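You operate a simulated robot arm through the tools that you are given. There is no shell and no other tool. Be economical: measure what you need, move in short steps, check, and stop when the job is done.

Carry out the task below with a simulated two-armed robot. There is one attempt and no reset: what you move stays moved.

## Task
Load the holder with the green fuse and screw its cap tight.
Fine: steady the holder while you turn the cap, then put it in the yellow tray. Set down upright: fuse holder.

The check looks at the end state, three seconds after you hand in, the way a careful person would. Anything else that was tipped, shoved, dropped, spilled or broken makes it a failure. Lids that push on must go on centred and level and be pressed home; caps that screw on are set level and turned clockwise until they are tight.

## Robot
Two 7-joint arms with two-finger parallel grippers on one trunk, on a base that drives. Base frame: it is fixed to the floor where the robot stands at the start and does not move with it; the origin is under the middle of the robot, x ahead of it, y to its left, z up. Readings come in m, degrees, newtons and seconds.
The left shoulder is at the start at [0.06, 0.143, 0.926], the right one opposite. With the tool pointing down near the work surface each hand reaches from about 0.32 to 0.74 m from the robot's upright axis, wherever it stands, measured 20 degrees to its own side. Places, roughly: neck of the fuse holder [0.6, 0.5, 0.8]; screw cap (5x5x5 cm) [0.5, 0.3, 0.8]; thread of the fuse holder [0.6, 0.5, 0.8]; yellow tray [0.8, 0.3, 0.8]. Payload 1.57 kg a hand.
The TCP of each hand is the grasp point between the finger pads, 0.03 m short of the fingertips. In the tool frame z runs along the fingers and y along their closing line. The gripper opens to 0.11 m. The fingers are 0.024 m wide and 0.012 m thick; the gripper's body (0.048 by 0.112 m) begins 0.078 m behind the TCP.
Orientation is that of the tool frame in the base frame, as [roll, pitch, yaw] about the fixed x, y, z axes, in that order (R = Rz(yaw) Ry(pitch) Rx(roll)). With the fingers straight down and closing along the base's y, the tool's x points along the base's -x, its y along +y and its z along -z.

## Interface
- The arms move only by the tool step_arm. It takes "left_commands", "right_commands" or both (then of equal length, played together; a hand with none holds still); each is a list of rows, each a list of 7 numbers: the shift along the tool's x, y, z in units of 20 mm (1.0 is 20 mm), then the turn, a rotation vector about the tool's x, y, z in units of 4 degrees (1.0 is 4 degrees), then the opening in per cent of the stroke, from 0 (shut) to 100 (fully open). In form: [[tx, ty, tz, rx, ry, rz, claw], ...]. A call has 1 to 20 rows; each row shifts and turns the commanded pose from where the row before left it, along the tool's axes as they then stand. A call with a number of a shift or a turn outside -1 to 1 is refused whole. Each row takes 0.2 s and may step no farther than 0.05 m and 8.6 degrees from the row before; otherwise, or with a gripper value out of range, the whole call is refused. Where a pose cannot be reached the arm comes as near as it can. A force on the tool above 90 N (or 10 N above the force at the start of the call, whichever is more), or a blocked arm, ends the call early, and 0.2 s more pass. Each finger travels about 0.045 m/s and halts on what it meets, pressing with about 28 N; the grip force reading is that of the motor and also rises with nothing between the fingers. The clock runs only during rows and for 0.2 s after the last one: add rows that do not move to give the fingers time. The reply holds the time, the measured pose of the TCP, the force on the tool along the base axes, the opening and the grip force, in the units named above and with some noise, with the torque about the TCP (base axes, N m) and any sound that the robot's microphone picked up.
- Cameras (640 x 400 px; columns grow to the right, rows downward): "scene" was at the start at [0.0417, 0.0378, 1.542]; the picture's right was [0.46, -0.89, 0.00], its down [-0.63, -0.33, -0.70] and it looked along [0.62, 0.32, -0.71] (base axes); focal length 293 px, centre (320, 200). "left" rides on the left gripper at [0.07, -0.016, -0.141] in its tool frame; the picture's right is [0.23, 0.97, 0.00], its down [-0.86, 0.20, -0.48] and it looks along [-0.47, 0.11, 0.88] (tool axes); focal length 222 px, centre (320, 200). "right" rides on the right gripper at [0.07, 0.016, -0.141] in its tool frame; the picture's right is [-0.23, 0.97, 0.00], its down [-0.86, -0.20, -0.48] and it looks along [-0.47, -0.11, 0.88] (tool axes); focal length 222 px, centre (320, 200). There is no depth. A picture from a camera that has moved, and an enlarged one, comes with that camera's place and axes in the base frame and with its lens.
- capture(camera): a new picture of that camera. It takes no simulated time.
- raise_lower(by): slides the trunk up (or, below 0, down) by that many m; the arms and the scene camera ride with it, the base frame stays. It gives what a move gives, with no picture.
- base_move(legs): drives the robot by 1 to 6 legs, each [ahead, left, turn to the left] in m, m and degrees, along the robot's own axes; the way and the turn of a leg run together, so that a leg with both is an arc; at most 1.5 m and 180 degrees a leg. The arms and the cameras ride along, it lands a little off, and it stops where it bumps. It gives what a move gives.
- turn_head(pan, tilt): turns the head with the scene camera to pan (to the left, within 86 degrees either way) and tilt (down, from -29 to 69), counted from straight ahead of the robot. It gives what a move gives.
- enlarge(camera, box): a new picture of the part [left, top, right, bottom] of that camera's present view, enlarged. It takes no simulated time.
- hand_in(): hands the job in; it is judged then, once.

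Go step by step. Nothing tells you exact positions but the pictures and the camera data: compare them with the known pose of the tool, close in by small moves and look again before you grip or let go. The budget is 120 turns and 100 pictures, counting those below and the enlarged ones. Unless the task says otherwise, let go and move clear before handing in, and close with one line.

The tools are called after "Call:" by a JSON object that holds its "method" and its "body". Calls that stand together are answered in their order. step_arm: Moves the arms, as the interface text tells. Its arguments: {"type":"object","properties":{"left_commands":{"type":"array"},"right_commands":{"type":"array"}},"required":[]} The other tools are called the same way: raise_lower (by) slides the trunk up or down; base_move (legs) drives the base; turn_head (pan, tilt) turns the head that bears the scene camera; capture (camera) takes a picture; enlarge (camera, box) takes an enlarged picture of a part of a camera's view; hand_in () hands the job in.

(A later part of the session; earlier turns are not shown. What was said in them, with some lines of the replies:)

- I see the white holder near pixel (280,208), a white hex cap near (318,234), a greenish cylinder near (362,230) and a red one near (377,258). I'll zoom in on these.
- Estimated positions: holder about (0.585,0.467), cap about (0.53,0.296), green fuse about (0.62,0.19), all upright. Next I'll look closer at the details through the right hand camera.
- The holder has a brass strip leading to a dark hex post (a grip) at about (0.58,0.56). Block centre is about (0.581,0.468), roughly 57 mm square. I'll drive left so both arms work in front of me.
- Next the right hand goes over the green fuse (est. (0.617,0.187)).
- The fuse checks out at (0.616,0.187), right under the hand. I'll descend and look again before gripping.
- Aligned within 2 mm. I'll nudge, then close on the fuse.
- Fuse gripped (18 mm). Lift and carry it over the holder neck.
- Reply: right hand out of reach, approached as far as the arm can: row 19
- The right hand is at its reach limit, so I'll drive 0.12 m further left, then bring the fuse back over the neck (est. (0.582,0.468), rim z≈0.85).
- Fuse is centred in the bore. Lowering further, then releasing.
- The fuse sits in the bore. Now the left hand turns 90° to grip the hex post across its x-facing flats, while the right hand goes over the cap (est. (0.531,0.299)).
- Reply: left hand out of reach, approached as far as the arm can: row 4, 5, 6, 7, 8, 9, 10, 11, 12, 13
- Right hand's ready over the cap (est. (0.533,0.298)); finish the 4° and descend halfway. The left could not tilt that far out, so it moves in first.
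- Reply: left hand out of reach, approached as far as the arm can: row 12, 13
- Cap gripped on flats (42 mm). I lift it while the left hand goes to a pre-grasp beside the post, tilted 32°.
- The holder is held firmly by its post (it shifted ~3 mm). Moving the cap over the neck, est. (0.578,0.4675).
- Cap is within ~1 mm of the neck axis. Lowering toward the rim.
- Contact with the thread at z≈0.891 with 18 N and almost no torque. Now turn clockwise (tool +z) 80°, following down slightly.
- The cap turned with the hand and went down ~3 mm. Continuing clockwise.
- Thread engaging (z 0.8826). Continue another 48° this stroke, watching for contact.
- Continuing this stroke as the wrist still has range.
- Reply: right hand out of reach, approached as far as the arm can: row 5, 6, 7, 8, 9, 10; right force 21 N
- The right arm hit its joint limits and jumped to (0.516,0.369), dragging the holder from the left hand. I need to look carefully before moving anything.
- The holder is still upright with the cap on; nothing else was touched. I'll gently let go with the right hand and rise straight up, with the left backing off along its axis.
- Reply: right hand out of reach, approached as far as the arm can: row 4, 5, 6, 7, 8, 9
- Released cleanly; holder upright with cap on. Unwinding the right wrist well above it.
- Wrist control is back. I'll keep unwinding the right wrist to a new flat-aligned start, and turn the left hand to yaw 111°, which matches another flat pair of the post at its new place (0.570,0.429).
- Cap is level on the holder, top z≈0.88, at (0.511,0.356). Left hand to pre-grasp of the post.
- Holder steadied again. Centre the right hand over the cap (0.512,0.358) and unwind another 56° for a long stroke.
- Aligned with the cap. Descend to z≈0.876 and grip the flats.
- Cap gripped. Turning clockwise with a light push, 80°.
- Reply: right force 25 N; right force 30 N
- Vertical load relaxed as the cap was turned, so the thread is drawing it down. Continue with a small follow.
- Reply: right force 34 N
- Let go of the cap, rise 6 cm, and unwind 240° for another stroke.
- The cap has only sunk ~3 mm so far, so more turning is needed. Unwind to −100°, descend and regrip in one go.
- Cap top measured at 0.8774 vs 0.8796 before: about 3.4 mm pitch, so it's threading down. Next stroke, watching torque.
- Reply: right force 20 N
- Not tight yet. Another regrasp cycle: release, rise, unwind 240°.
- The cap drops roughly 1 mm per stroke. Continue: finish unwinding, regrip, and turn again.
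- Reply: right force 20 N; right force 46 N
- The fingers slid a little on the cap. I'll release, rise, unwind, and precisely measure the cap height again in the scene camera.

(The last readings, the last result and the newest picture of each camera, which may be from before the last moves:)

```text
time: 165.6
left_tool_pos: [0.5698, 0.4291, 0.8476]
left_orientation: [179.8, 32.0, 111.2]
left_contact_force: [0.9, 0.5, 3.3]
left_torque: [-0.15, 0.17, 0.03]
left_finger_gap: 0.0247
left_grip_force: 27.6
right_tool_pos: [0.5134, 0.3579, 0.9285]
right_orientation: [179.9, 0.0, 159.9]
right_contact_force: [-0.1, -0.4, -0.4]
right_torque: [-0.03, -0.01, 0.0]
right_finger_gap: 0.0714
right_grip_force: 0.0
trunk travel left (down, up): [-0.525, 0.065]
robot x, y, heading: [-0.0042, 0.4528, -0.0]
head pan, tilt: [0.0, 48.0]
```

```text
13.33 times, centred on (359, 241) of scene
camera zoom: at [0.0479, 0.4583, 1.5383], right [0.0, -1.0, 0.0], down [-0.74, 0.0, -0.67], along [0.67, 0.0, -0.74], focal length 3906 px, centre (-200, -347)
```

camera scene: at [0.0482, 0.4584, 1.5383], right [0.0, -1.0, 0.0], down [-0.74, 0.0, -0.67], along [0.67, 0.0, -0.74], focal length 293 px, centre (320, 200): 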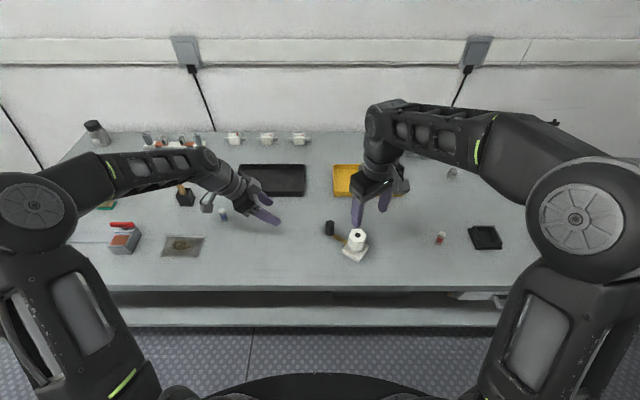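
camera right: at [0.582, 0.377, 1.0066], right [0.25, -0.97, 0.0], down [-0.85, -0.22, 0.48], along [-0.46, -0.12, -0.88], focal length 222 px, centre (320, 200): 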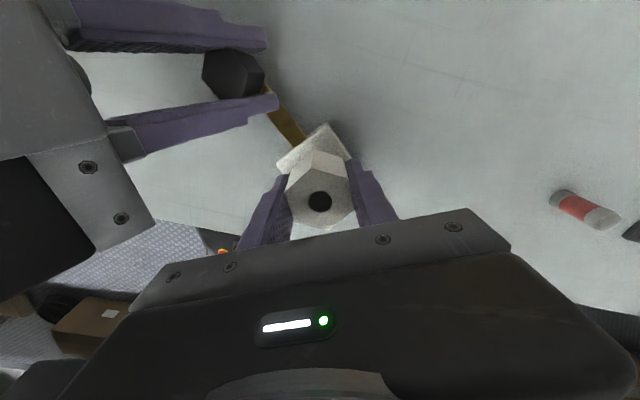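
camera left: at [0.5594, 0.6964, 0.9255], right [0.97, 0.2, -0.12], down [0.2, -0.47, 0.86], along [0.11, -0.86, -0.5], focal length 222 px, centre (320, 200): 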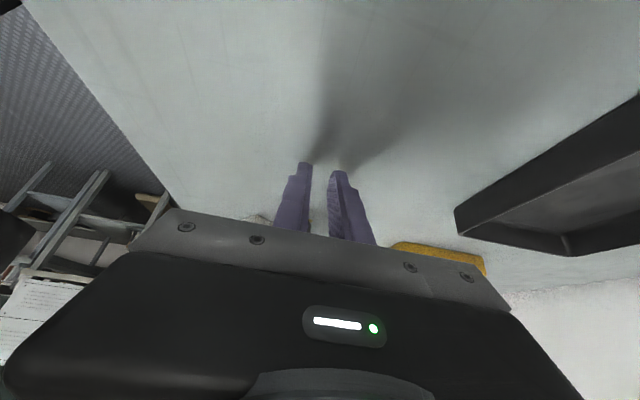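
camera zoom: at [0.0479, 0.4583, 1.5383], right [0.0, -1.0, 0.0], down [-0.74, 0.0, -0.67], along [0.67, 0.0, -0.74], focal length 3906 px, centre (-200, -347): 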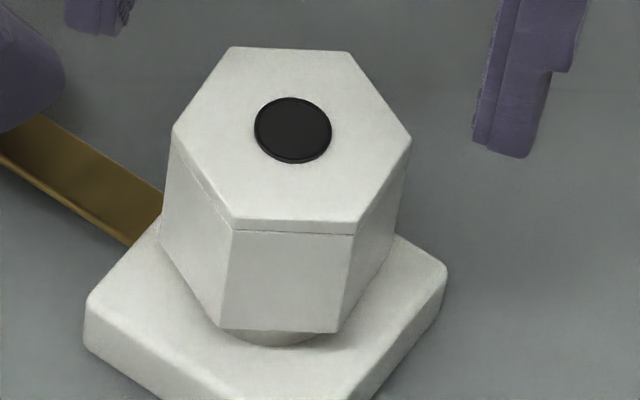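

Drop is about 1 mm per stroke again, consistent threading at ~1.6 mm pitch. I'll run a full regrip and 240° stroke, then check.

Call:
{"method": "step_arm", "body": {"right_commands": [[0, 0, 0, 0, 0, -1, 65], [0, 0, 0, 0, 0, -1, 65], [0, 0, 0, 0, 0, -1, 65], [0, 0, 0, 0, 0, -1, 65], [0, 0, 0, 0, 0, -1, 65], [0, 0, 0, 0, 0, -1, 65], [0, 0, 0, 0, 0, -1, 65], [0, 0, 0, 0, 0, -1, 65], [0, 0, 0, 0, 0, -1, 65], [0, 0, 0, 0, 0, -1, 65], [0, 0, 0, 0, 0, -1, 65], [0, 0, 0, 0, 0, -1, 65], [0, 0, 0, 0, 0, -1, 65], [0, 0, 0, 0, 0, -1, 65], [0, 0, 0, 0, 0, -1, 65], [0, 0, 0, 0, 0, -1, 65], [0, 0, 0, 0, 0, -1, 65], [0, 0, 0, 0, 0, -1, 65], [0, 0, 0, 0, 0, -1, 65], [0, 0, 0, 0, 0, -1, 65]]}}

Call:
{"method": "step_arm", "body": {"right_commands": [[0, 0, 0, 0, 0, -1, 65], [0, 0, 0, 0, 0, -1, 65], [0, 0, 0, 0, 0, -1, 65], [0, 0, 0, 0, 0, -1, 65], [0, 0, 0, 0, 0, -1, 65], [0, 0, 0, 0, 0, -1, 65], [0, 0, 0, 0, 0, -1, 65], [0, 0, 0.97, 0, 0, 0, 65], [0, 0, 0.97, 0, 0, 0, 65], [0, 0, 0.97, 0, 0, 0, 60], [0, 0, 0, 0, 0, 0, 50], [0, 0, 0, 0, 0, 0, 42], [0, 0, 0, 0, 0, 0, 36], [0, 0, 0, 0, 0, 0, 28], [0, 0, 0, 0, 0, 0, 20], [0, 0, 0, 0, 0, 0, 20], [0, 0, 0, 0, 0, 0, 20]]}}

Call:
{"method": "step_arm", "body": {"right_commands": [[0, 0, 0.02, 0, 0, 1, 20], [0, 0, 0.001, 0, 0, 1, 20], [0, 0, 0.001, 0, 0, 1, 20], [0, 0, 0.001, 0, 0, 1, 20], [0, 0, 0.001, 0, 0, 1, 20], [0, 0, 0.001, 0, 0, 1, 20], [0, 0, 0.001, 0, 0, 1, 20], [0, 0, 0.001, 0, 0, 1, 20], [0, 0, 0.001, 0, 0, 1, 20], [0, 0, 0.001, 0, 0, 1, 20], [0, 0, 0.001, 0, 0, 1, 20], [0, 0, 0.001, 0, 0, 1, 20], [0, 0, 0.001, 0, 0, 1, 20], [0, 0, 0.001, 0, 0, 1, 20], [0, 0, 0.001, 0, 0, 1, 20], [0, 0, 0.001, 0, 0, 1, 20], [0, 0, 0.001, 0, 0, 1, 20], [0, 0, 0.001, 0, 0, 1, 20], [0, 0, 0.001, 0, 0, 1, 20], [0, 0, 0.001, 0, 0, 1, 20]]}}

Call:
{"method": "step_arm", "body": {"right_commands": [[0, 0, 0.001, 0, 0, 1, 20], [0, 0, 0.001, 0, 0, 1, 20], [0, 0, 0.001, 0, 0, 1, 20], [0, 0, 0.001, 0, 0, 1, 20], [0, 0, 0.001, 0, 0, 1, 20], [0, 0, 0.001, 0, 0, 1, 20], [0, 0, 0.001, 0, 0, 1, 20], [0, 0, 0.001, 0, 0, 1, 20], [0, 0, 0.001, 0, 0, 1, 20], [0, 0, 0.001, 0, 0, 1, 20], [0, 0, 0.001, 0, 0, 1, 20], [0, 0, 0.001, 0, 0, 1, 20], [0, 0, 0.001, 0, 0, 1, 20], [0, 0, 0.001, 0, 0, 1, 20], [0, 0, 0.001, 0, 0, 1, 20], [0, 0, 0.001, 0, 0, 1, 20], [0, 0, 0.001, 0, 0, 1, 20], [0, 0, 0.001, 0, 0, 1, 20], [0, 0, 0.001, 0, 0, 1, 20], [0, 0, 0.001, 0, 0, 1, 20]]}}

```text
time: 169.8
left_tool_pos: [0.5702, 0.4297, 0.8478]
left_orientation: [179.9, 31.9, 111.2]
left_contact_force: [-0.3, -0.6, 3.3]
left_torque: [-0.1, 0.18, 0.02]
left_finger_gap: 0.0248
left_grip_force: 27.9
right_tool_pos: [0.5116, 0.3568, 0.9283]
right_orientation: [-179.8, 0.1, -120.0]
right_contact_force: [0.4, -0.1, 0.1]
right_torque: [-0.03, 0.01, -0.02]
right_finger_gap: 0.0715
right_grip_force: 0.0
trunk travel left (down, up): [-0.525, 0.065]
robot x, y, heading: [-0.0023, 0.4597, 0.3]
head pan, tilt: [0.0, 48.0]
```

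```text
time: 173.4
left_tool_pos: [0.5697, 0.4298, 0.8482]
left_orientation: [179.7, 31.9, 111.0]
left_contact_force: [2.8, 1.1, 3.4]
left_torque: [-0.05, 0.19, 0.13]
left_finger_gap: 0.0251
left_grip_force: 28.6
right_tool_pos: [0.5133, 0.359, 0.8696]
right_orientation: [-180.0, 0.0, -92.1]
right_contact_force: [-4.7, -1.3, -0.5]
right_torque: [-0.05, 0.1, 0.01]
right_finger_gap: 0.0424
right_grip_force: 27.9
trunk travel left (down, up): [-0.525, 0.065]
robot x, y, heading: [-0.0032, 0.4578, 0.1]
head pan, tilt: [0.0, 48.0]
```

```text
time: 177.6
left_tool_pos: [0.5696, 0.4292, 0.8477]
left_orientation: [179.8, 32.0, 111.1]
left_contact_force: [3.0, 3.1, 5.1]
left_torque: [-0.31, 0.19, -0.05]
left_finger_gap: 0.0248
left_grip_force: 27.9
right_tool_pos: [0.513, 0.3581, 0.8698]
right_orientation: [179.9, 0.1, -172.1]
right_contact_force: [-2.9, -4.1, -6.9]
right_torque: [-0.2, 0.14, 0.0]
right_finger_gap: 0.0424
right_grip_force: 28.0
trunk travel left (down, up): [-0.525, 0.065]
robot x, y, heading: [-0.0002, 0.4588, 0.1]
head pan, tilt: [0.0, 48.0]
```

```text
time: 181.8
left_tool_pos: [0.5711, 0.4299, 0.8482]
left_orientation: [179.7, 32.1, 111.2]
left_contact_force: [4.1, 5.1, 9.6]
left_torque: [-0.39, 0.48, -0.06]
left_finger_gap: 0.0248
left_grip_force: 28.0
right_tool_pos: [0.5133, 0.3575, 0.8709]
right_orientation: [179.9, 0.1, 107.9]
right_contact_force: [-5.3, -4.9, -11.7]
right_torque: [-0.37, 0.15, 0.01]
right_finger_gap: 0.0426
right_grip_force: 27.9
trunk travel left (down, up): [-0.525, 0.065]
robot x, y, heading: [0.0004, 0.459, 0.1]
head pan, tilt: [0.0, 48.0]
```

The tool is now being pulled down by the thread: firmly engaged. Continue the stroke with more follow.

Call:
{"method": "step_arm", "body": {"right_commands": [[0, 0, 0.03, 0, 0, 1, 20], [0, 0, 0.006, 0, 0, 1, 20], [0, 0, 0.006, 0, 0, 1, 20], [0, 0, 0.006, 0, 0, 1, 20], [0, 0, 0.006, 0, 0, 1, 20], [0, 0, 0.006, 0, 0, 1, 20], [0, 0, 0.006, 0, 0, 1, 20], [0, 0, 0.006, 0, 0, 1, 20], [0, 0, 0.006, 0, 0, 1, 20], [0, 0, 0.006, 0, 0, 1, 20], [0, 0, 0.006, 0, 0, 1, 20], [0, 0, 0.006, 0, 0, 1, 20], [0, 0, 0.006, 0, 0, 1, 20], [0, 0, 0.006, 0, 0, 1, 20], [0, 0, 0.006, 0, 0, 1, 20], [0, 0, 0.006, 0, 0, 1, 20], [0, 0, 0.006, 0, 0, 1, 20], [0, 0, 0.006, 0, 0, 1, 20], [0, 0, 0.006, 0, 0, 1, 20], [0, 0, 0.006, 0, 0, 1, 20]]}}

Call:
{"method": "step_arm", "body": {"right_commands": [[0, 0, 0, 0, 0, 0, 40], [0, 0, 0, 0, 0, 0, 50], [0, 0, 0, 0, 0, 0, 60], [0, 0, 0, 0, 0, 0, 65], [0, 0, -1, 0, 0, 0, 65], [0, 0, -1, 0, 0, 0, 65], [0, 0, -1, 0, 0, 0, 65], [0, 0, 0, 0, 0, -1, 65], [0, 0, 0, 0, 0, -1, 65], [0, 0, 0, 0, 0, -1, 65], [0, 0, 0, 0, 0, -1, 65], [0, 0, 0, 0, 0, -1, 65], [0, 0, 0, 0, 0, -1, 65], [0, 0, 0, 0, 0, -1, 65], [0, 0, 0, 0, 0, -1, 65], [0, 0, 0, 0, 0, -1, 65], [0, 0, 0, 0, 0, -1, 65], [0, 0, 0, 0, 0, -1, 65], [0, 0, 0, 0, 0, -1, 65], [0, 0, 0, 0, 0, -1, 65]]}}

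Call:
{"method": "step_arm", "body": {"right_commands": [[0, 0, 0, 0, 0, -1, 65], [0, 0, 0, 0, 0, -1, 65], [0, 0, 0, 0, 0, -1, 65], [0, 0, 0, 0, 0, -1, 65], [0, 0, 0, 0, 0, -1, 65], [0, 0, 0, 0, 0, -1, 65], [0, 0, 0, 0, 0, -1, 65], [0, 0, 0, 0, 0, -1, 65], [0, 0, 0, 0, 0, -1, 65], [0, 0, 0, 0, 0, -1, 65], [0, 0, 0, 0, 0, -1, 65], [0, 0, 0, 0, 0, -1, 65], [0, 0, 0, 0, 0, -1, 65], [0, 0, 0, 0, 0, -1, 65], [0, 0, 0, 0, 0, -1, 65], [0, 0, 0, 0, 0, -1, 65], [0, 0, 0, 0, 0, -1, 65], [0, 0, 0, 0, 0, -1, 65], [0, 0, 0, 0, 0, -1, 65], [0, 0, 0, 0, 0, -1, 65]]}}

Call:
{"method": "enlarge", "body": {"camera": "scene", "box": [335, 226, 383, 256]}}

```text
time: 186.0
left_tool_pos: [0.5698, 0.4285, 0.8484]
left_orientation: [179.8, 32.0, 111.0]
left_contact_force: [9.1, 2.1, -1.0]
left_torque: [0.17, 0.1, -0.31]
left_finger_gap: 0.0247
left_grip_force: 28.2
right_tool_pos: [0.5123, 0.3575, 0.8662]
right_orientation: [180.0, -0.1, 27.9]
right_contact_force: [-7.2, -1.8, 8.0]
right_torque: [0.0, 0.02, 0.86]
right_finger_gap: 0.0433
right_grip_force: 28.4
trunk travel left (down, up): [-0.525, 0.065]
robot x, y, heading: [0.0007, 0.4577, 0.1]
head pan, tilt: [0.0, 48.0]
```

```text
time: 190.2
left_tool_pos: [0.5695, 0.4298, 0.8477]
left_orientation: [179.9, 32.0, 111.1]
left_contact_force: [-0.4, 0.7, 1.1]
left_torque: [-0.05, 0.22, -0.06]
left_finger_gap: 0.0247
left_grip_force: 28.3
right_tool_pos: [0.5137, 0.3582, 0.9276]
right_orientation: [179.9, 0.0, 80.0]
right_contact_force: [0.1, 0.2, -0.3]
right_torque: [-0.03, -0.01, -0.01]
right_finger_gap: 0.0717
right_grip_force: 0.1
trunk travel left (down, up): [-0.525, 0.065]
robot x, y, heading: [-0.0008, 0.4591, -0.0]
head pan, tilt: [0.0, 48.0]
```

```text
time: 194.4
left_tool_pos: [0.5715, 0.4293, 0.8483]
left_orientation: [179.9, 32.0, 111.1]
left_contact_force: [0.4, 0.9, 0.9]
left_torque: [-0.09, 0.19, -0.04]
left_finger_gap: 0.0249
left_grip_force: 28.0
right_tool_pos: [0.5129, 0.3582, 0.9274]
right_orientation: [179.9, 0.1, 160.0]
right_contact_force: [-0.1, -0.3, 0.6]
right_torque: [0.01, 0.02, 0.02]
right_finger_gap: 0.0716
right_grip_force: 0.0
trunk travel left (down, up): [-0.525, 0.065]
robot x, y, heading: [0.0004, 0.456, -0.3]
head pan, tilt: [0.0, 48.0]
```

```text
13.33 times, centred on (359, 241) of scene
camera zoom: at [0.0481, 0.4584, 1.5383], right [0.0, -1.0, 0.0], down [-0.74, 0.0, -0.67], along [0.67, 0.0, -0.74], focal length 3906 px, centre (-200, -347)
```

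zoom: 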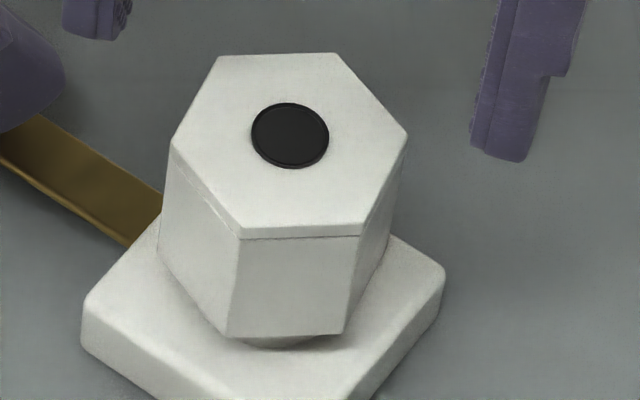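

Torque jumped to 0.86 N·m at the end of that stroke: the cap has come tight. I'll regrip here and give a short confirming turn.

Call:
{"method": "step_arm", "body": {"right_commands": [[0, 0, 0, 0, 0, 1, 65], [0, 0, 0, 0, 0, 0.5, 65], [0, 0, 0.98, 0, 0, 0, 65], [0, 0, 0.98, 0, 0, 0, 65], [0, 0, 0.98, 0, 0, 0, 60], [0, 0, 0, 0, 0, 0, 50], [0, 0, 0, 0, 0, 0, 42], [0, 0, 0, 0, 0, 0, 36], [0, 0, 0, 0, 0, 0, 28], [0, 0, 0, 0, 0, 0, 20], [0, 0, 0, 0, 0, 0, 10], [0, 0, 0, 0, 0, 0, 10]]}}

Call:
{"method": "step_arm", "body": {"right_commands": [[0, 0, 0.01, 0, 0, 1, 10], [0, 0, 0, 0, 0, 1, 10]]}}

Call:
{"method": "step_arm", "body": {"right_commands": [[0, 0, 0, 0, 0, 1, 10], [0, 0, 0, 0, 0, 1, 10]]}}

```text
time: 197.0
left_tool_pos: [0.5707, 0.4285, 0.848]
left_orientation: [179.8, 31.9, 111.2]
left_contact_force: [-1.4, 3.0, 3.3]
left_torque: [-0.14, 0.24, 0.05]
left_finger_gap: 0.0245
left_grip_force: 28.0
right_tool_pos: [0.5137, 0.3589, 0.8685]
right_orientation: [179.9, 0.1, 154.0]
right_contact_force: [0.1, -1.4, -2.2]
right_torque: [-0.11, 0.01, -0.25]
right_finger_gap: 0.0424
right_grip_force: 27.7
trunk travel left (down, up): [-0.525, 0.065]
robot x, y, heading: [0.0036, 0.4591, 0.1]
head pan, tilt: [0.0, 48.0]
```

```text
time: 197.6
left_tool_pos: [0.5695, 0.4297, 0.8481]
left_orientation: [179.9, 31.9, 111.2]
left_contact_force: [3.5, -0.7, -0.4]
left_torque: [0.02, 0.18, -0.53]
left_finger_gap: 0.0251
left_grip_force: 27.7
right_tool_pos: [0.5131, 0.358, 0.8681]
right_orientation: [179.9, 0.0, 146.0]
right_contact_force: [-3.7, 0.3, 2.0]
right_torque: [-0.04, 0.04, 0.91]
right_finger_gap: 0.0433
right_grip_force: 28.0
trunk travel left (down, up): [-0.525, 0.065]
robot x, y, heading: [-0.0019, 0.4594, 0.0]
head pan, tilt: [0.0, 48.0]
```

```text
time: 198.2
left_tool_pos: [0.5706, 0.4289, 0.8471]
left_orientation: [179.9, 32.0, 111.1]
left_contact_force: [2.7, 1.6, 2.3]
left_torque: [-0.12, 0.29, -0.63]
left_finger_gap: 0.0256
left_grip_force: 28.0
right_tool_pos: [0.513, 0.3568, 0.867]
right_orientation: [179.9, 0.1, 137.8]
right_contact_force: [-3.0, -2.1, 0.6]
right_torque: [-0.09, -0.01, 0.79]
right_finger_gap: 0.0457
right_grip_force: 28.7
trunk travel left (down, up): [-0.525, 0.065]
robot x, y, heading: [-0.0034, 0.459, 0.0]
head pan, tilt: [0.0, 48.0]
```

Tight: the fingers now cam on the hex at ~0.9 N·m and the cap won't turn. I'll ease back, release both hands, then re-grip by the cap with a tilted right hand for carrying.

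Call:
{"method": "step_arm", "body": {"right_commands": [[0, 0, 0, 0, 0, -1, 15], [0, 0, 0, 0, 0, -0.5, 30], [0, 0, 0, 0, 0, 0, 45], [0, 0, 0, 0, 0, 0, 60], [0, 0, 0, 0, 0, 0, 65], [0, 0, -1, 0, 0, 0, 65], [0, 0, -1, 0, 0, 0, 65], [0, 0, -1, 0, 0, 0, 65], [0, 0, -1, 0, 0, 0, 65]]}}

Call:
{"method": "step_arm", "body": {"left_commands": [[0, 0, 0, 0, 0, 0, 25], [0, 0, 0, 0, 0, 0, 35], [0, 0, 0, 0, 0, 0, 45], [0, 0, 0, 0, 0, 0, 50], [0, 0, -1, 0, 0, 0, 50], [0, 0, -1, 0, 0, 0, 50], [0, 0, -1, 0, 0, 0, 50], [0, 0, -1, 0, 0, 0, 50], [0, 0, -1, 0, 0, 0, 50], [0, 0, -1, 0, 0, 0, 50], [1, 0, -1, 0, 0, 0, 50], [1, 0, -1, 0, 0, 0, 50], [1, 0, -1, 0, 0, 0, 50], [1, 0, -1, 0, 0, 0, 50]]}}

Call:
{"method": "enlarge", "body": {"camera": "scene", "box": [280, 190, 408, 270]}}

```text
time: 200.2
left_tool_pos: [0.5702, 0.4285, 0.8475]
left_orientation: [180.0, 32.0, 111.1]
left_contact_force: [-1.8, 1.4, 1.9]
left_torque: [-0.07, 0.42, -0.22]
left_finger_gap: 0.0252
left_grip_force: 28.0
right_tool_pos: [0.5125, 0.3573, 0.9474]
right_orientation: [179.9, 0.2, 143.9]
right_contact_force: [0.0, -0.1, 0.0]
right_torque: [0.02, 0.0, 0.01]
right_finger_gap: 0.0714
right_grip_force: 0.1
trunk travel left (down, up): [-0.525, 0.065]
robot x, y, heading: [0.0018, 0.4616, 0.5]
head pan, tilt: [0.0, 48.0]
```

```text
time: 203.2
left_tool_pos: [0.5052, 0.5915, 0.9757]
left_orientation: [180.0, 32.0, 111.0]
left_contact_force: [-0.2, -0.3, -0.5]
left_torque: [-0.02, 0.0, -0.02]
left_finger_gap: 0.0551
left_grip_force: 0.1
right_tool_pos: [0.5125, 0.3576, 0.9483]
right_orientation: [179.9, 0.1, 143.9]
right_contact_force: [0.0, -1.0, 0.2]
right_torque: [-0.03, 0.02, -0.03]
right_finger_gap: 0.0716
right_grip_force: 0.0
trunk travel left (down, up): [-0.525, 0.065]
robot x, y, heading: [-0.0024, 0.4562, 0.3]
head pan, tilt: [0.0, 48.0]
```

```text
5.00 times, centred on (344, 230) of scene
camera zoom: at [0.0477, 0.4586, 1.5383], right [0.0, -1.0, 0.0], down [-0.74, 0.0, -0.67], along [0.67, 0.0, -0.74], focal length 1465 px, centre (200, 50)
```

zoom: 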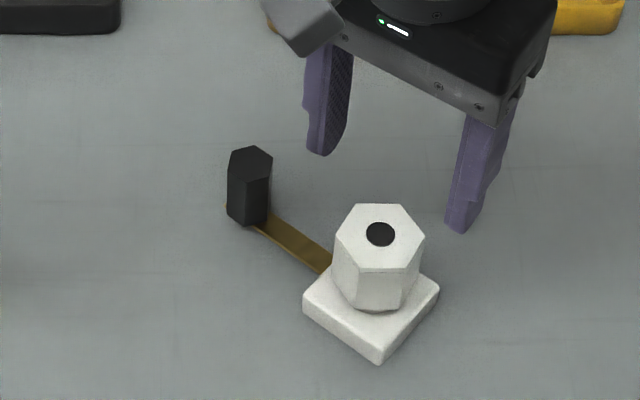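

Both hands are clear and the holder stands fine with its cap. Tilt the right hand 32° above the cap, aligned to its flats.

Call:
{"method": "step_arm", "body": {"right_commands": [[0, 0, 0, 0, 0, -1, 65], [0, 0, 0, 0, 0, -1, 65], [0, 0, 0, 0, -1, 0, 65], [0, 0, 0, 0, -1, 0, 65], [0, 0, 0, 0, -1, 0, 65], [0, 0, 0, 0, -1, 0, 65], [0, 0, 0, 0, -1, 0, 65], [0, 0, 0, 0, -1, 0, 65], [0, 0, 0, 0, -1, 0, 65], [0, 0, 0, 0, -1, 0, 65], [0.456, 0, 0.729, 0, 0, 0, 65], [0.456, 0, 0.729, 0, 0, 0, 65]]}}

Call:
{"method": "enlarge", "body": {"camera": "scene", "box": [280, 190, 408, 270]}}

Call:
{"method": "enlarge", "body": {"camera": "right", "box": [180, 80, 460, 255]}}

```text
time: 205.8
left_tool_pos: [0.506, 0.5896, 0.976]
left_orientation: [179.9, 31.9, 111.1]
left_contact_force: [0.5, 0.2, -0.3]
left_torque: [0.01, -0.01, 0.01]
left_finger_gap: 0.055
left_grip_force: 0.2
right_tool_pos: [0.5115, 0.3583, 0.9153]
right_orientation: [179.8, 32.1, 151.9]
right_contact_force: [0.3, 0.5, 0.3]
right_torque: [-0.02, 0.02, 0.02]
right_finger_gap: 0.0714
right_grip_force: 0.1
trunk travel left (down, up): [-0.525, 0.065]
robot x, y, heading: [-0.001, 0.4604, 0.2]
head pan, tilt: [0.0, 48.0]
```

```text
5.00 times, centred on (344, 230) of scene
camera zoom: at [0.0482, 0.4586, 1.5383], right [0.0, -1.0, 0.0], down [-0.74, 0.0, -0.67], along [0.67, 0.0, -0.74], focal length 1465 px, centre (200, 50)
```

zoom: 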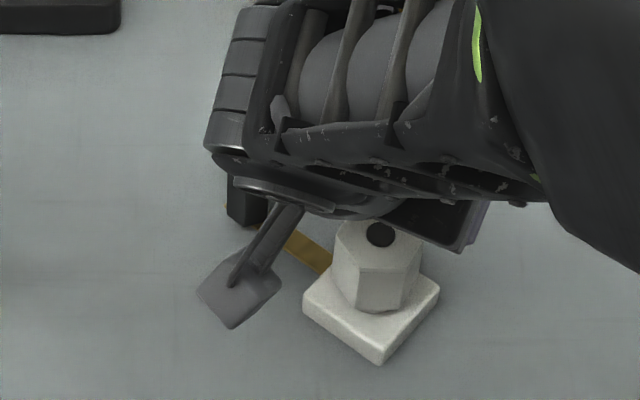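

```text
2.29 times, centred on (320, 168) of right
camera zoom: at [0.4019, 0.4363, 0.9977], right [0.63, 0.77, 0.12], down [0.32, -0.4, 0.86], along [0.71, -0.5, -0.5], focal length 508 px, centre (320, 274)
```

zoom: 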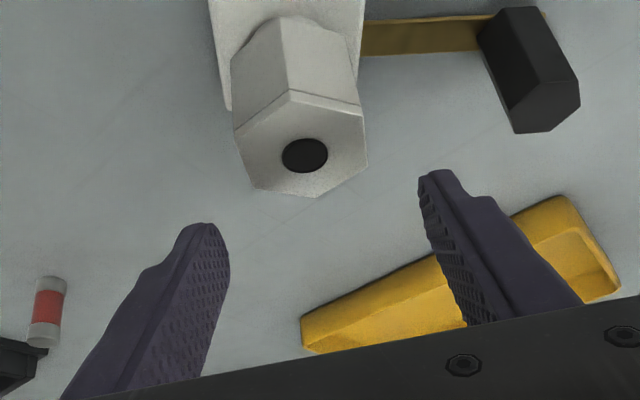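

Call:
{"method": "step_arm", "body": {"right_commands": [[0.39, 0.015, 0.54, 0, 0, 0, 65], [0.39, 0.015, 0.54, 0, 0, 0, 65], [0.39, 0.015, 0.54, 0, 0, 0, 65], [0.39, 0.015, 0.54, 0, 0, 0, 60], [0, 0, 0, 0, 0, 0, 50], [0, 0, 0, 0, 0, 0, 44], [0, 0, 0, 0, 0, 0, 38], [0, 0, 0, 0, 0, 0, 30], [0, 0, 0, 0, 0, 0, 20], [0, 0, 0, 0, 0, 0, 10], [0, 0, 0, 0, 0, 0, 10], [0, 0, 0, 0, 0, 0, 10]]}}

Call:
{"method": "enlarge", "body": {"camera": "right", "box": [180, 80, 460, 255]}}

```text
time: 208.4
left_tool_pos: [0.5075, 0.5923, 0.9754]
left_orientation: [179.8, 32.0, 111.1]
left_contact_force: [0.3, -0.5, -0.3]
left_torque: [-0.01, -0.02, -0.02]
left_finger_gap: 0.0548
left_grip_force: 0.1
right_tool_pos: [0.5098, 0.3612, 0.8615]
right_orientation: [180.0, 32.2, 151.9]
right_contact_force: [0.0, -0.4, -0.3]
right_torque: [-0.03, 0.02, 0.01]
right_finger_gap: 0.0426
right_grip_force: 27.6
trunk travel left (down, up): [-0.525, 0.065]
robot x, y, heading: [-0.001, 0.4613, 0.2]
head pan, tilt: [0.0, 48.0]
```

```text
2.29 times, centred on (320, 168) of right
camera zoom: at [0.3993, 0.439, 0.9441], right [0.63, 0.77, 0.12], down [0.32, -0.4, 0.86], along [0.71, -0.5, -0.5], focal length 508 px, centre (320, 274)
```

zoom: 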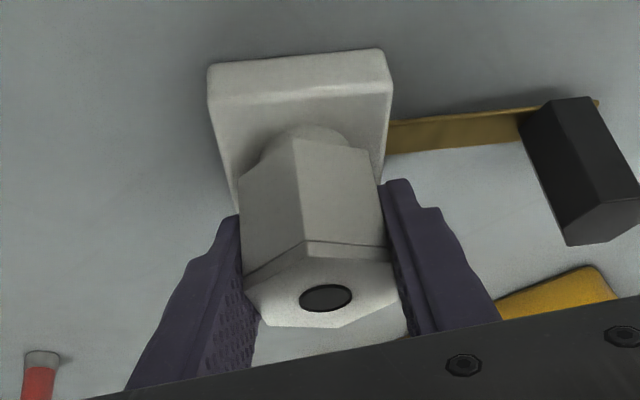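

Gripped on the flats. Lift 6 cm straight up and check that it hangs level.

Call:
{"method": "step_arm", "body": {"right_commands": [[-0.265, 0, -0.424, 0, 0, 0, 10], [-0.265, 0, -0.424, 0, 0, 0, 10], [-0.53, 0, -0.848, 0, 0, 0, 10], [-0.53, 0, -0.848, 0, 0, 0, 10]]}}

Call:
{"method": "capture", "body": {"camera": "scene"}}

Call:
{"method": "enlarge", "body": {"camera": "right", "box": [180, 80, 460, 255]}}

```text
time: 209.4
left_tool_pos: [0.5067, 0.591, 0.9745]
left_orientation: [179.9, 32.0, 111.0]
left_contact_force: [-1.0, 0.5, 1.0]
left_torque: [-0.05, 0.01, -0.04]
left_finger_gap: 0.055
left_grip_force: 0.1
right_tool_pos: [0.5094, 0.3609, 0.9211]
right_orientation: [180.0, 32.1, 151.9]
right_contact_force: [0.2, 0.3, -3.7]
right_torque: [-0.03, 0.02, 0.04]
right_finger_gap: 0.0426
right_grip_force: 28.1
trunk travel left (down, up): [-0.525, 0.065]
robot x, y, heading: [0.0008, 0.4537, 0.2]
head pan, tilt: [0.0, 48.0]
```

```text
14 pictures are left
camera scene: at [0.0482, 0.4582, 1.5382], right [0.0, -1.0, 0.0], down [-0.74, 0.0, -0.67], along [0.67, 0.0, -0.74], focal length 293 px, centre (320, 200)
```

scene: 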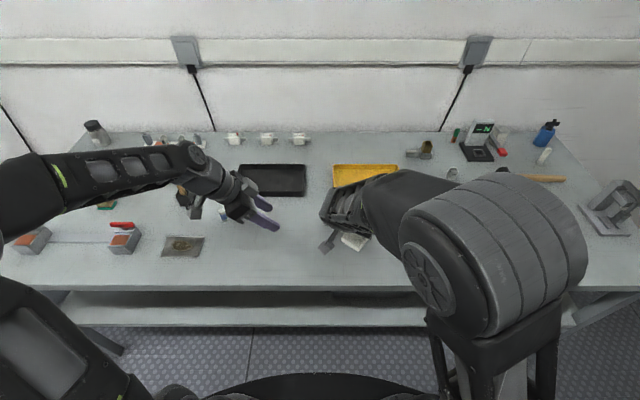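

```text
2.29 times, centred on (320, 168) of right
camera zoom: at [0.3993, 0.4391, 1.0047], right [0.63, 0.77, 0.12], down [0.32, -0.4, 0.86], along [0.71, -0.5, -0.5], focal length 508 px, centre (320, 274)
```

zoom: 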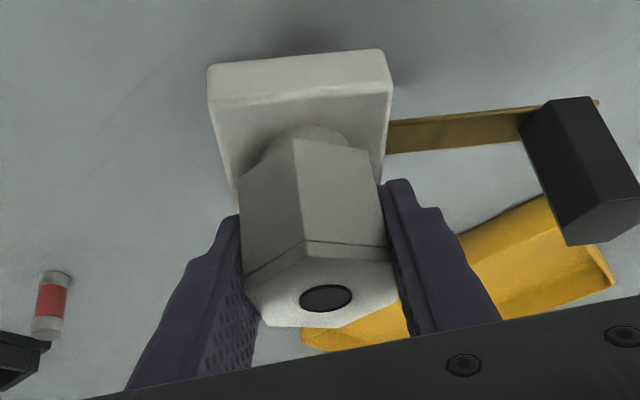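

It hangs exactly as gripped, with no sag. Turn it 28° about the vertical so the strip lies along the tray, and drive 5 cm ahead for reach.

Call:
{"method": "step_arm", "body": {"right_commands": [[0, 0, 0, -0.618, 0, -0.989, 10], [0, 0, 0, -0.618, 0, -0.989, 10], [0, 0, 0, -0.618, 0, -0.989, 10], [0, 0, 0, -0.618, 0, -0.989, 10], [0, 0, 0, -0.618, 0, -0.989, 10], [0, 0, 0, -0.618, 0, -0.989, 10]]}}

Call:
{"method": "base_move", "body": {"legs": [[0.05, 0, 0]]}}

```text
time: 210.8
left_tool_pos: [0.5056, 0.591, 0.9751]
left_orientation: [180.0, 32.0, 111.2]
left_contact_force: [0.3, 0.1, 0.8]
left_torque: [-0.03, 0.0, -0.02]
left_finger_gap: 0.0551
left_grip_force: 0.1
right_tool_pos: [0.5109, 0.3603, 0.9212]
right_orientation: [179.9, 32.2, -180.0]
right_contact_force: [0.2, -0.7, -3.5]
right_torque: [-0.01, 0.01, 0.0]
right_finger_gap: 0.0423
right_grip_force: 27.8
trunk travel left (down, up): [-0.525, 0.065]
robot x, y, heading: [-0.0026, 0.4572, 0.4]
head pan, tilt: [0.0, 48.0]
```

```text
time: 211.7
left_tool_pos: [0.5597, 0.5906, 0.9742]
left_orientation: [-180.0, 32.0, 111.2]
left_contact_force: [1.3, 0.6, 0.5]
left_torque: [-0.03, 0.01, -0.04]
left_finger_gap: 0.0547
left_grip_force: 0.1
right_tool_pos: [0.5616, 0.3604, 0.9192]
right_orientation: [-180.0, 32.0, 179.9]
right_contact_force: [0.1, -0.6, -3.2]
right_torque: [-0.02, 0.03, -0.01]
right_finger_gap: 0.0425
right_grip_force: 28.8
trunk travel left (down, up): [-0.525, 0.065]
robot x, y, heading: [0.0524, 0.4558, 0.3]
head pan, tilt: [0.0, 48.0]
```

Call:
{"method": "step_arm", "body": {"right_commands": [[-0.82, -0.46, 0.483, 0, 0, 0, 10], [-0.82, -0.46, 0.483, 0, 0, 0, 10], [-0.82, -0.46, 0.483, 0, 0, 0, 10], [-0.82, -0.46, 0.483, 0, 0, 0, 10], [-0.82, -0.46, 0.483, 0, 0, 0, 10], [-0.82, -0.46, 0.483, 0, 0, 0, 10], [-0.82, -0.46, 0.483, 0, 0, 0, 10], [-0.82, -0.46, 0.483, 0, 0, 0, 10]]}}

Call:
{"method": "capture", "body": {"camera": "scene"}}

```text
time: 213.5
left_tool_pos: [0.5556, 0.5913, 0.9747]
left_orientation: [179.9, 32.0, 111.0]
left_contact_force: [0.1, -0.2, 0.6]
left_torque: [0.0, -0.01, 0.0]
left_finger_gap: 0.055
left_grip_force: 0.0
right_tool_pos: [0.7113, 0.2888, 0.923]
right_orientation: [179.9, 32.2, 180.0]
right_contact_force: [-0.4, -0.3, -2.7]
right_torque: [-0.03, -0.01, -0.01]
right_finger_gap: 0.0425
right_grip_force: 27.6
trunk travel left (down, up): [-0.525, 0.065]
robot x, y, heading: [0.0481, 0.4591, 0.2]
head pan, tilt: [0.0, 48.0]
```

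```text
12 pictures are left
camera scene: at [0.099, 0.4581, 1.5382], right [0.0, -1.0, 0.0], down [-0.74, 0.0, -0.67], along [0.67, 0.0, -0.74], focal length 293 px, centre (320, 200)
```

scene: 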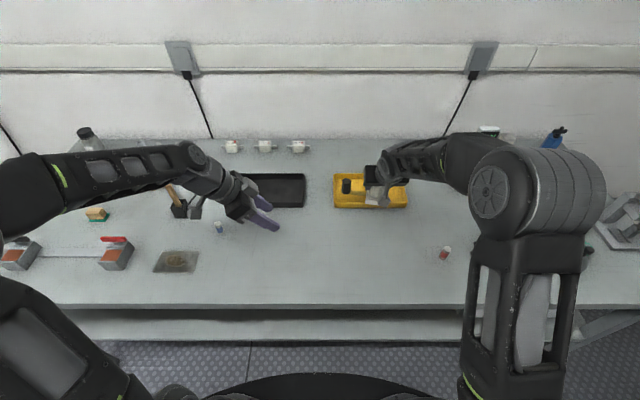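

Call:
{"method": "step_arm", "body": {"right_commands": [[-0.84, -0.485, 0.53, 0, 0, 0, 10], [-0.84, -0.485, 0.53, 0, 0, 0, 10], [-0.84, -0.485, 0.53, 0, 0, 0, 10], [-0.84, -0.485, 0.53, 0, 0, 0, 10], [0, 0, 0, 0, 0, 0, 10]]}}

Call:
{"method": "enlarge", "body": {"camera": "scene", "box": [310, 150, 438, 230]}}

Call:
{"method": "enlarge", "body": {"camera": "right", "box": [100, 40, 580, 340]}}

```text
time: 214.7
left_tool_pos: [0.5563, 0.5911, 0.9753]
left_orientation: [179.8, 32.1, 111.0]
left_contact_force: [-0.3, -0.5, -0.4]
left_torque: [-0.02, 0.02, -0.01]
left_finger_gap: 0.055
left_grip_force: 0.1
right_tool_pos: [0.7918, 0.2478, 0.9254]
right_orientation: [180.0, 32.2, 179.9]
right_contact_force: [0.6, -1.3, -3.2]
right_torque: [-0.01, -0.01, -0.01]
right_finger_gap: 0.0425
right_grip_force: 27.8
trunk travel left (down, up): [-0.525, 0.065]
robot x, y, heading: [0.0506, 0.4539, 0.1]
head pan, tilt: [0.0, 48.0]
```

```text
5.00 times, centred on (374, 190) of scene
camera zoom: at [0.0983, 0.4584, 1.5382], right [0.0, -1.0, 0.0], down [-0.74, 0.0, -0.67], along [0.67, 0.0, -0.74], focal length 1465 px, centre (50, 250)
```

zoom: 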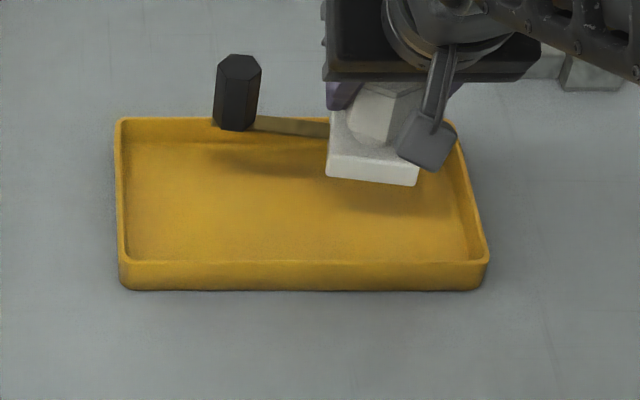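

```text
1.33 times, centred on (340, 190) of right
camera zoom: at [0.6575, 0.2654, 1.0081], right [0.19, 0.97, 0.12], down [0.47, -0.2, 0.86], along [0.86, -0.11, -0.5], focal length 296 px, centre (293, 213)
```

zoom: 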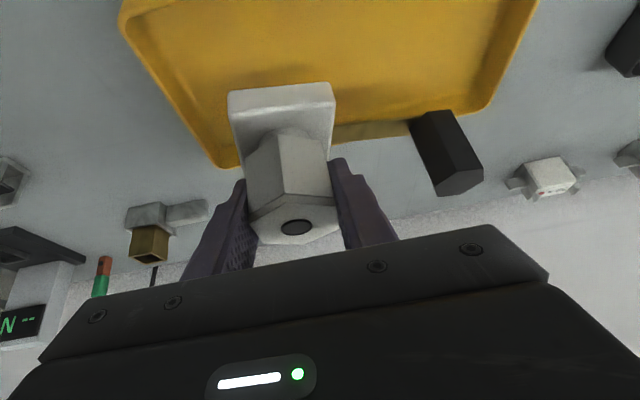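

The holder is over the tray interior with good margins on all sides (block x 0.757–0.827, y 0.213–0.283; post near (0.81,0.34)). Lowering.

Call:
{"method": "step_arm", "body": {"right_commands": [[0.424, 0, 0.678, 0, 0, 0, 10], [0.424, 0, 0.678, 0, 0, 0, 10], [0.424, 0, 0.678, 0, 0, 0, 10], [0.106, 0, 0.17, 0, 0, 0, 10]]}}

Call:
{"method": "step_arm", "body": {"right_commands": [[0.053, 0, 0.085, 0, 0, 0, 10], [0.053, 0, 0.085, 0, 0, 0, 10], [0.053, 0, 0.085, 0, 0, 0, 10]]}}

Call:
{"method": "enlarge", "body": {"camera": "scene", "box": [310, 150, 438, 230]}}

```text
time: 215.7
left_tool_pos: [0.557, 0.591, 0.9748]
left_orientation: [180.0, 32.0, 111.1]
left_contact_force: [-0.5, 0.3, -0.8]
left_torque: [0.01, -0.01, -0.01]
left_finger_gap: 0.055
left_grip_force: 0.0
right_tool_pos: [0.7932, 0.247, 0.8728]
right_orientation: [180.0, 32.1, 179.9]
right_contact_force: [0.2, -0.2, -2.1]
right_torque: [-0.04, 0.02, 0.0]
right_finger_gap: 0.0422
right_grip_force: 28.4
trunk travel left (down, up): [-0.525, 0.065]
robot x, y, heading: [0.0484, 0.4576, 0.1]
head pan, tilt: [0.0, 48.0]
```

```text
time: 216.5
left_tool_pos: [0.5567, 0.5904, 0.9748]
left_orientation: [179.9, 32.0, 111.1]
left_contact_force: [-0.2, 0.6, 0.7]
left_torque: [0.02, -0.01, 0.0]
left_finger_gap: 0.0548
left_grip_force: 0.0
right_tool_pos: [0.7913, 0.2481, 0.8655]
right_orientation: [-180.0, 32.1, 179.9]
right_contact_force: [0.2, 0.2, -3.1]
right_torque: [-0.02, 0.01, 0.02]
right_finger_gap: 0.0425
right_grip_force: 27.7
trunk travel left (down, up): [-0.525, 0.065]
robot x, y, heading: [0.0481, 0.4571, -0.0]
head pan, tilt: [0.0, 48.0]
```

```text
5.00 times, centred on (374, 190) of scene
camera zoom: at [0.0986, 0.4583, 1.5382], right [0.0, -1.0, 0.0], down [-0.74, 0.0, -0.67], along [0.67, 0.0, -0.74], focal length 1465 px, centre (50, 250)
```

zoom: 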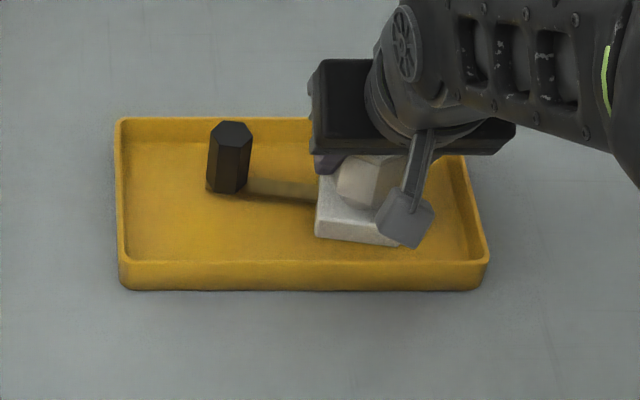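

Still hanging (−3 N), just above the floor. Lower in fine steps until the load transfers.

Call:
{"method": "step_arm", "body": {"right_commands": [[0.027, 0, 0.042, 0, 0, 0, 10], [0.027, 0, 0.042, 0, 0, 0, 10]]}}

Call:
{"method": "step_arm", "body": {"right_commands": [[0.027, 0, 0.042, 0, 0, 0, 10], [0, 0, 0, 0, 0, 0, 10]]}}

```text
time: 217.1
left_tool_pos: [0.5572, 0.59, 0.9739]
left_orientation: [179.9, 32.0, 111.1]
left_contact_force: [0.0, -0.3, 0.1]
left_torque: [0.02, 0.0, -0.02]
left_finger_gap: 0.055
left_grip_force: 0.1
right_tool_pos: [0.7921, 0.2478, 0.8638]
right_orientation: [-180.0, 32.3, 180.0]
right_contact_force: [-0.5, 1.4, -1.2]
right_torque: [0.02, 0.04, 0.02]
right_finger_gap: 0.0424
right_grip_force: 28.1
trunk travel left (down, up): [-0.525, 0.065]
robot x, y, heading: [0.0485, 0.457, 0.2]
head pan, tilt: [0.0, 48.0]
```

```text
time: 217.7
left_tool_pos: [0.557, 0.5914, 0.9753]
left_orientation: [179.8, 32.0, 111.1]
left_contact_force: [0.1, -0.5, -0.4]
left_torque: [0.04, -0.05, -0.03]
left_finger_gap: 0.0549
left_grip_force: 0.1
right_tool_pos: [0.7924, 0.2476, 0.8642]
right_orientation: [-180.0, 32.3, 179.8]
right_contact_force: [0.4, -1.6, 2.2]
right_torque: [-0.02, 0.02, 0.02]
right_finger_gap: 0.0426
right_grip_force: 28.0
trunk travel left (down, up): [-0.525, 0.065]
robot x, y, heading: [0.0503, 0.4587, -0.0]
head pan, tilt: [0.0, 48.0]
```

It rests on the tray floor (load reversed to +2 N). Release and rise straight up.

Call:
{"method": "step_arm", "body": {"right_commands": [[0, 0, 0, 0, 0, 0, 40], [0, 0, 0, 0, 0, 0, 48], [0, 0, 0, 0, 0, 0, 56], [0, 0, 0, 0, 0, 0, 60], [0, 0, 0, 0, 0, 0, 60], [-0.265, 0, -0.424, 0, 0, 0, 60], [-0.53, 0, -0.848, 0, 0, 0, 60], [-0.53, 0, -0.848, 0, 0, 0, 60], [-0.53, 0, -0.848, 0, 0, 0, 60], [-0.53, 0, -0.848, 0, 0, 0, 60], [-0.53, 0, -0.848, 0, 0, 0, 60], [0.5, 0, -0.9, 0, 0, 0, 60], [0.5, 0, -0.9, 0, 0, 0, 60], [0.5, 0, -0.9, 0, 0, 0, 60], [0.5, 0, -0.9, 0, 0, 0, 60], [0.5, 0, -0.9, 0, 0, 0, 60], [0.5, 0, -0.9, 0, 0, 0, 60], [0.5, 0, -0.9, 0, 0, 0, 60]]}}

Call:
{"method": "capture", "body": {"camera": "scene"}}

Call:
{"method": "enlarge", "body": {"camera": "scene", "box": [326, 160, 422, 220]}}

```text
time: 221.5
left_tool_pos: [0.5569, 0.5913, 0.9749]
left_orientation: [179.8, 32.0, 111.1]
left_contact_force: [-0.6, -0.4, -0.8]
left_torque: [0.01, -0.03, 0.03]
left_finger_gap: 0.0549
left_grip_force: 0.0
right_tool_pos: [0.6646, 0.2474, 1.0421]
right_orientation: [-180.0, 32.1, 179.9]
right_contact_force: [0.5, -0.8, -0.4]
right_torque: [-0.01, -0.01, 0.0]
right_finger_gap: 0.066
right_grip_force: 0.1
trunk travel left (down, up): [-0.525, 0.065]
robot x, y, heading: [0.051, 0.4568, 0.1]
head pan, tilt: [0.0, 48.0]
```

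```text
8 pictures are left
camera scene: at [0.0975, 0.4584, 1.5383], right [0.0, -1.0, 0.0], down [-0.74, 0.0, -0.67], along [0.67, 0.0, -0.74], focal length 293 px, centre (320, 200)
```

scene: 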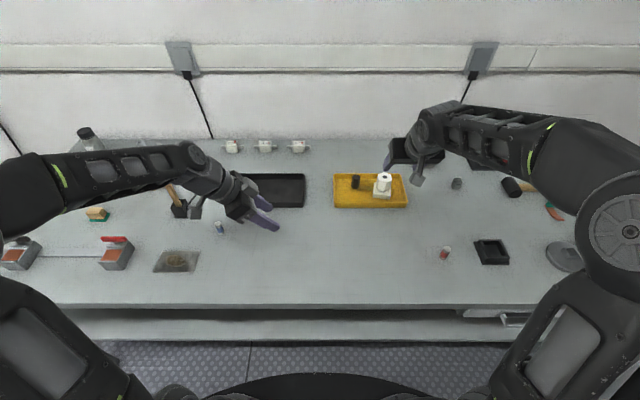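

```text
6.67 times, centred on (374, 190) of scene
camera zoom: at [0.0975, 0.4584, 1.5383], right [0.0, -1.0, 0.0], down [-0.74, 0.0, -0.67], along [0.67, 0.0, -0.74], focal length 1953 px, centre (-40, 267)
```

zoom: 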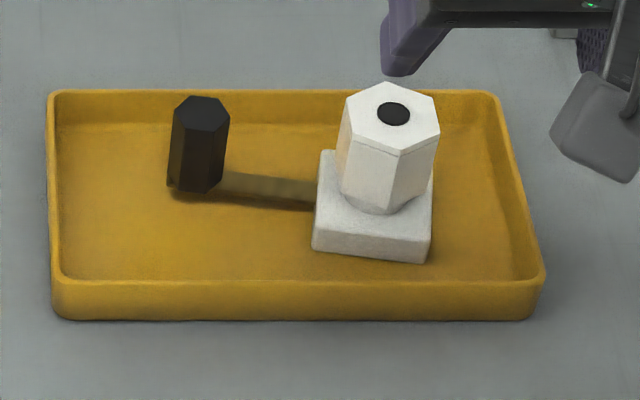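

The holder stands upright inside the yellow tray with its cap level and tight, both hands are clear, and the other objects look undisturbed. Handing in.

Call:
{"method": "hand_in", "body": {}}

```text
The job is handed in.
```

The green fuse is in the holder, the cap is screwed down until it stopped turning (about 0.9 N·m), and the holder is upright in the yellow tray. Partway through, the right wrist hit its joint limit and pulled the holder out of the left hand's grip. It stayed upright, and I re-gripped it and finished the tightening.
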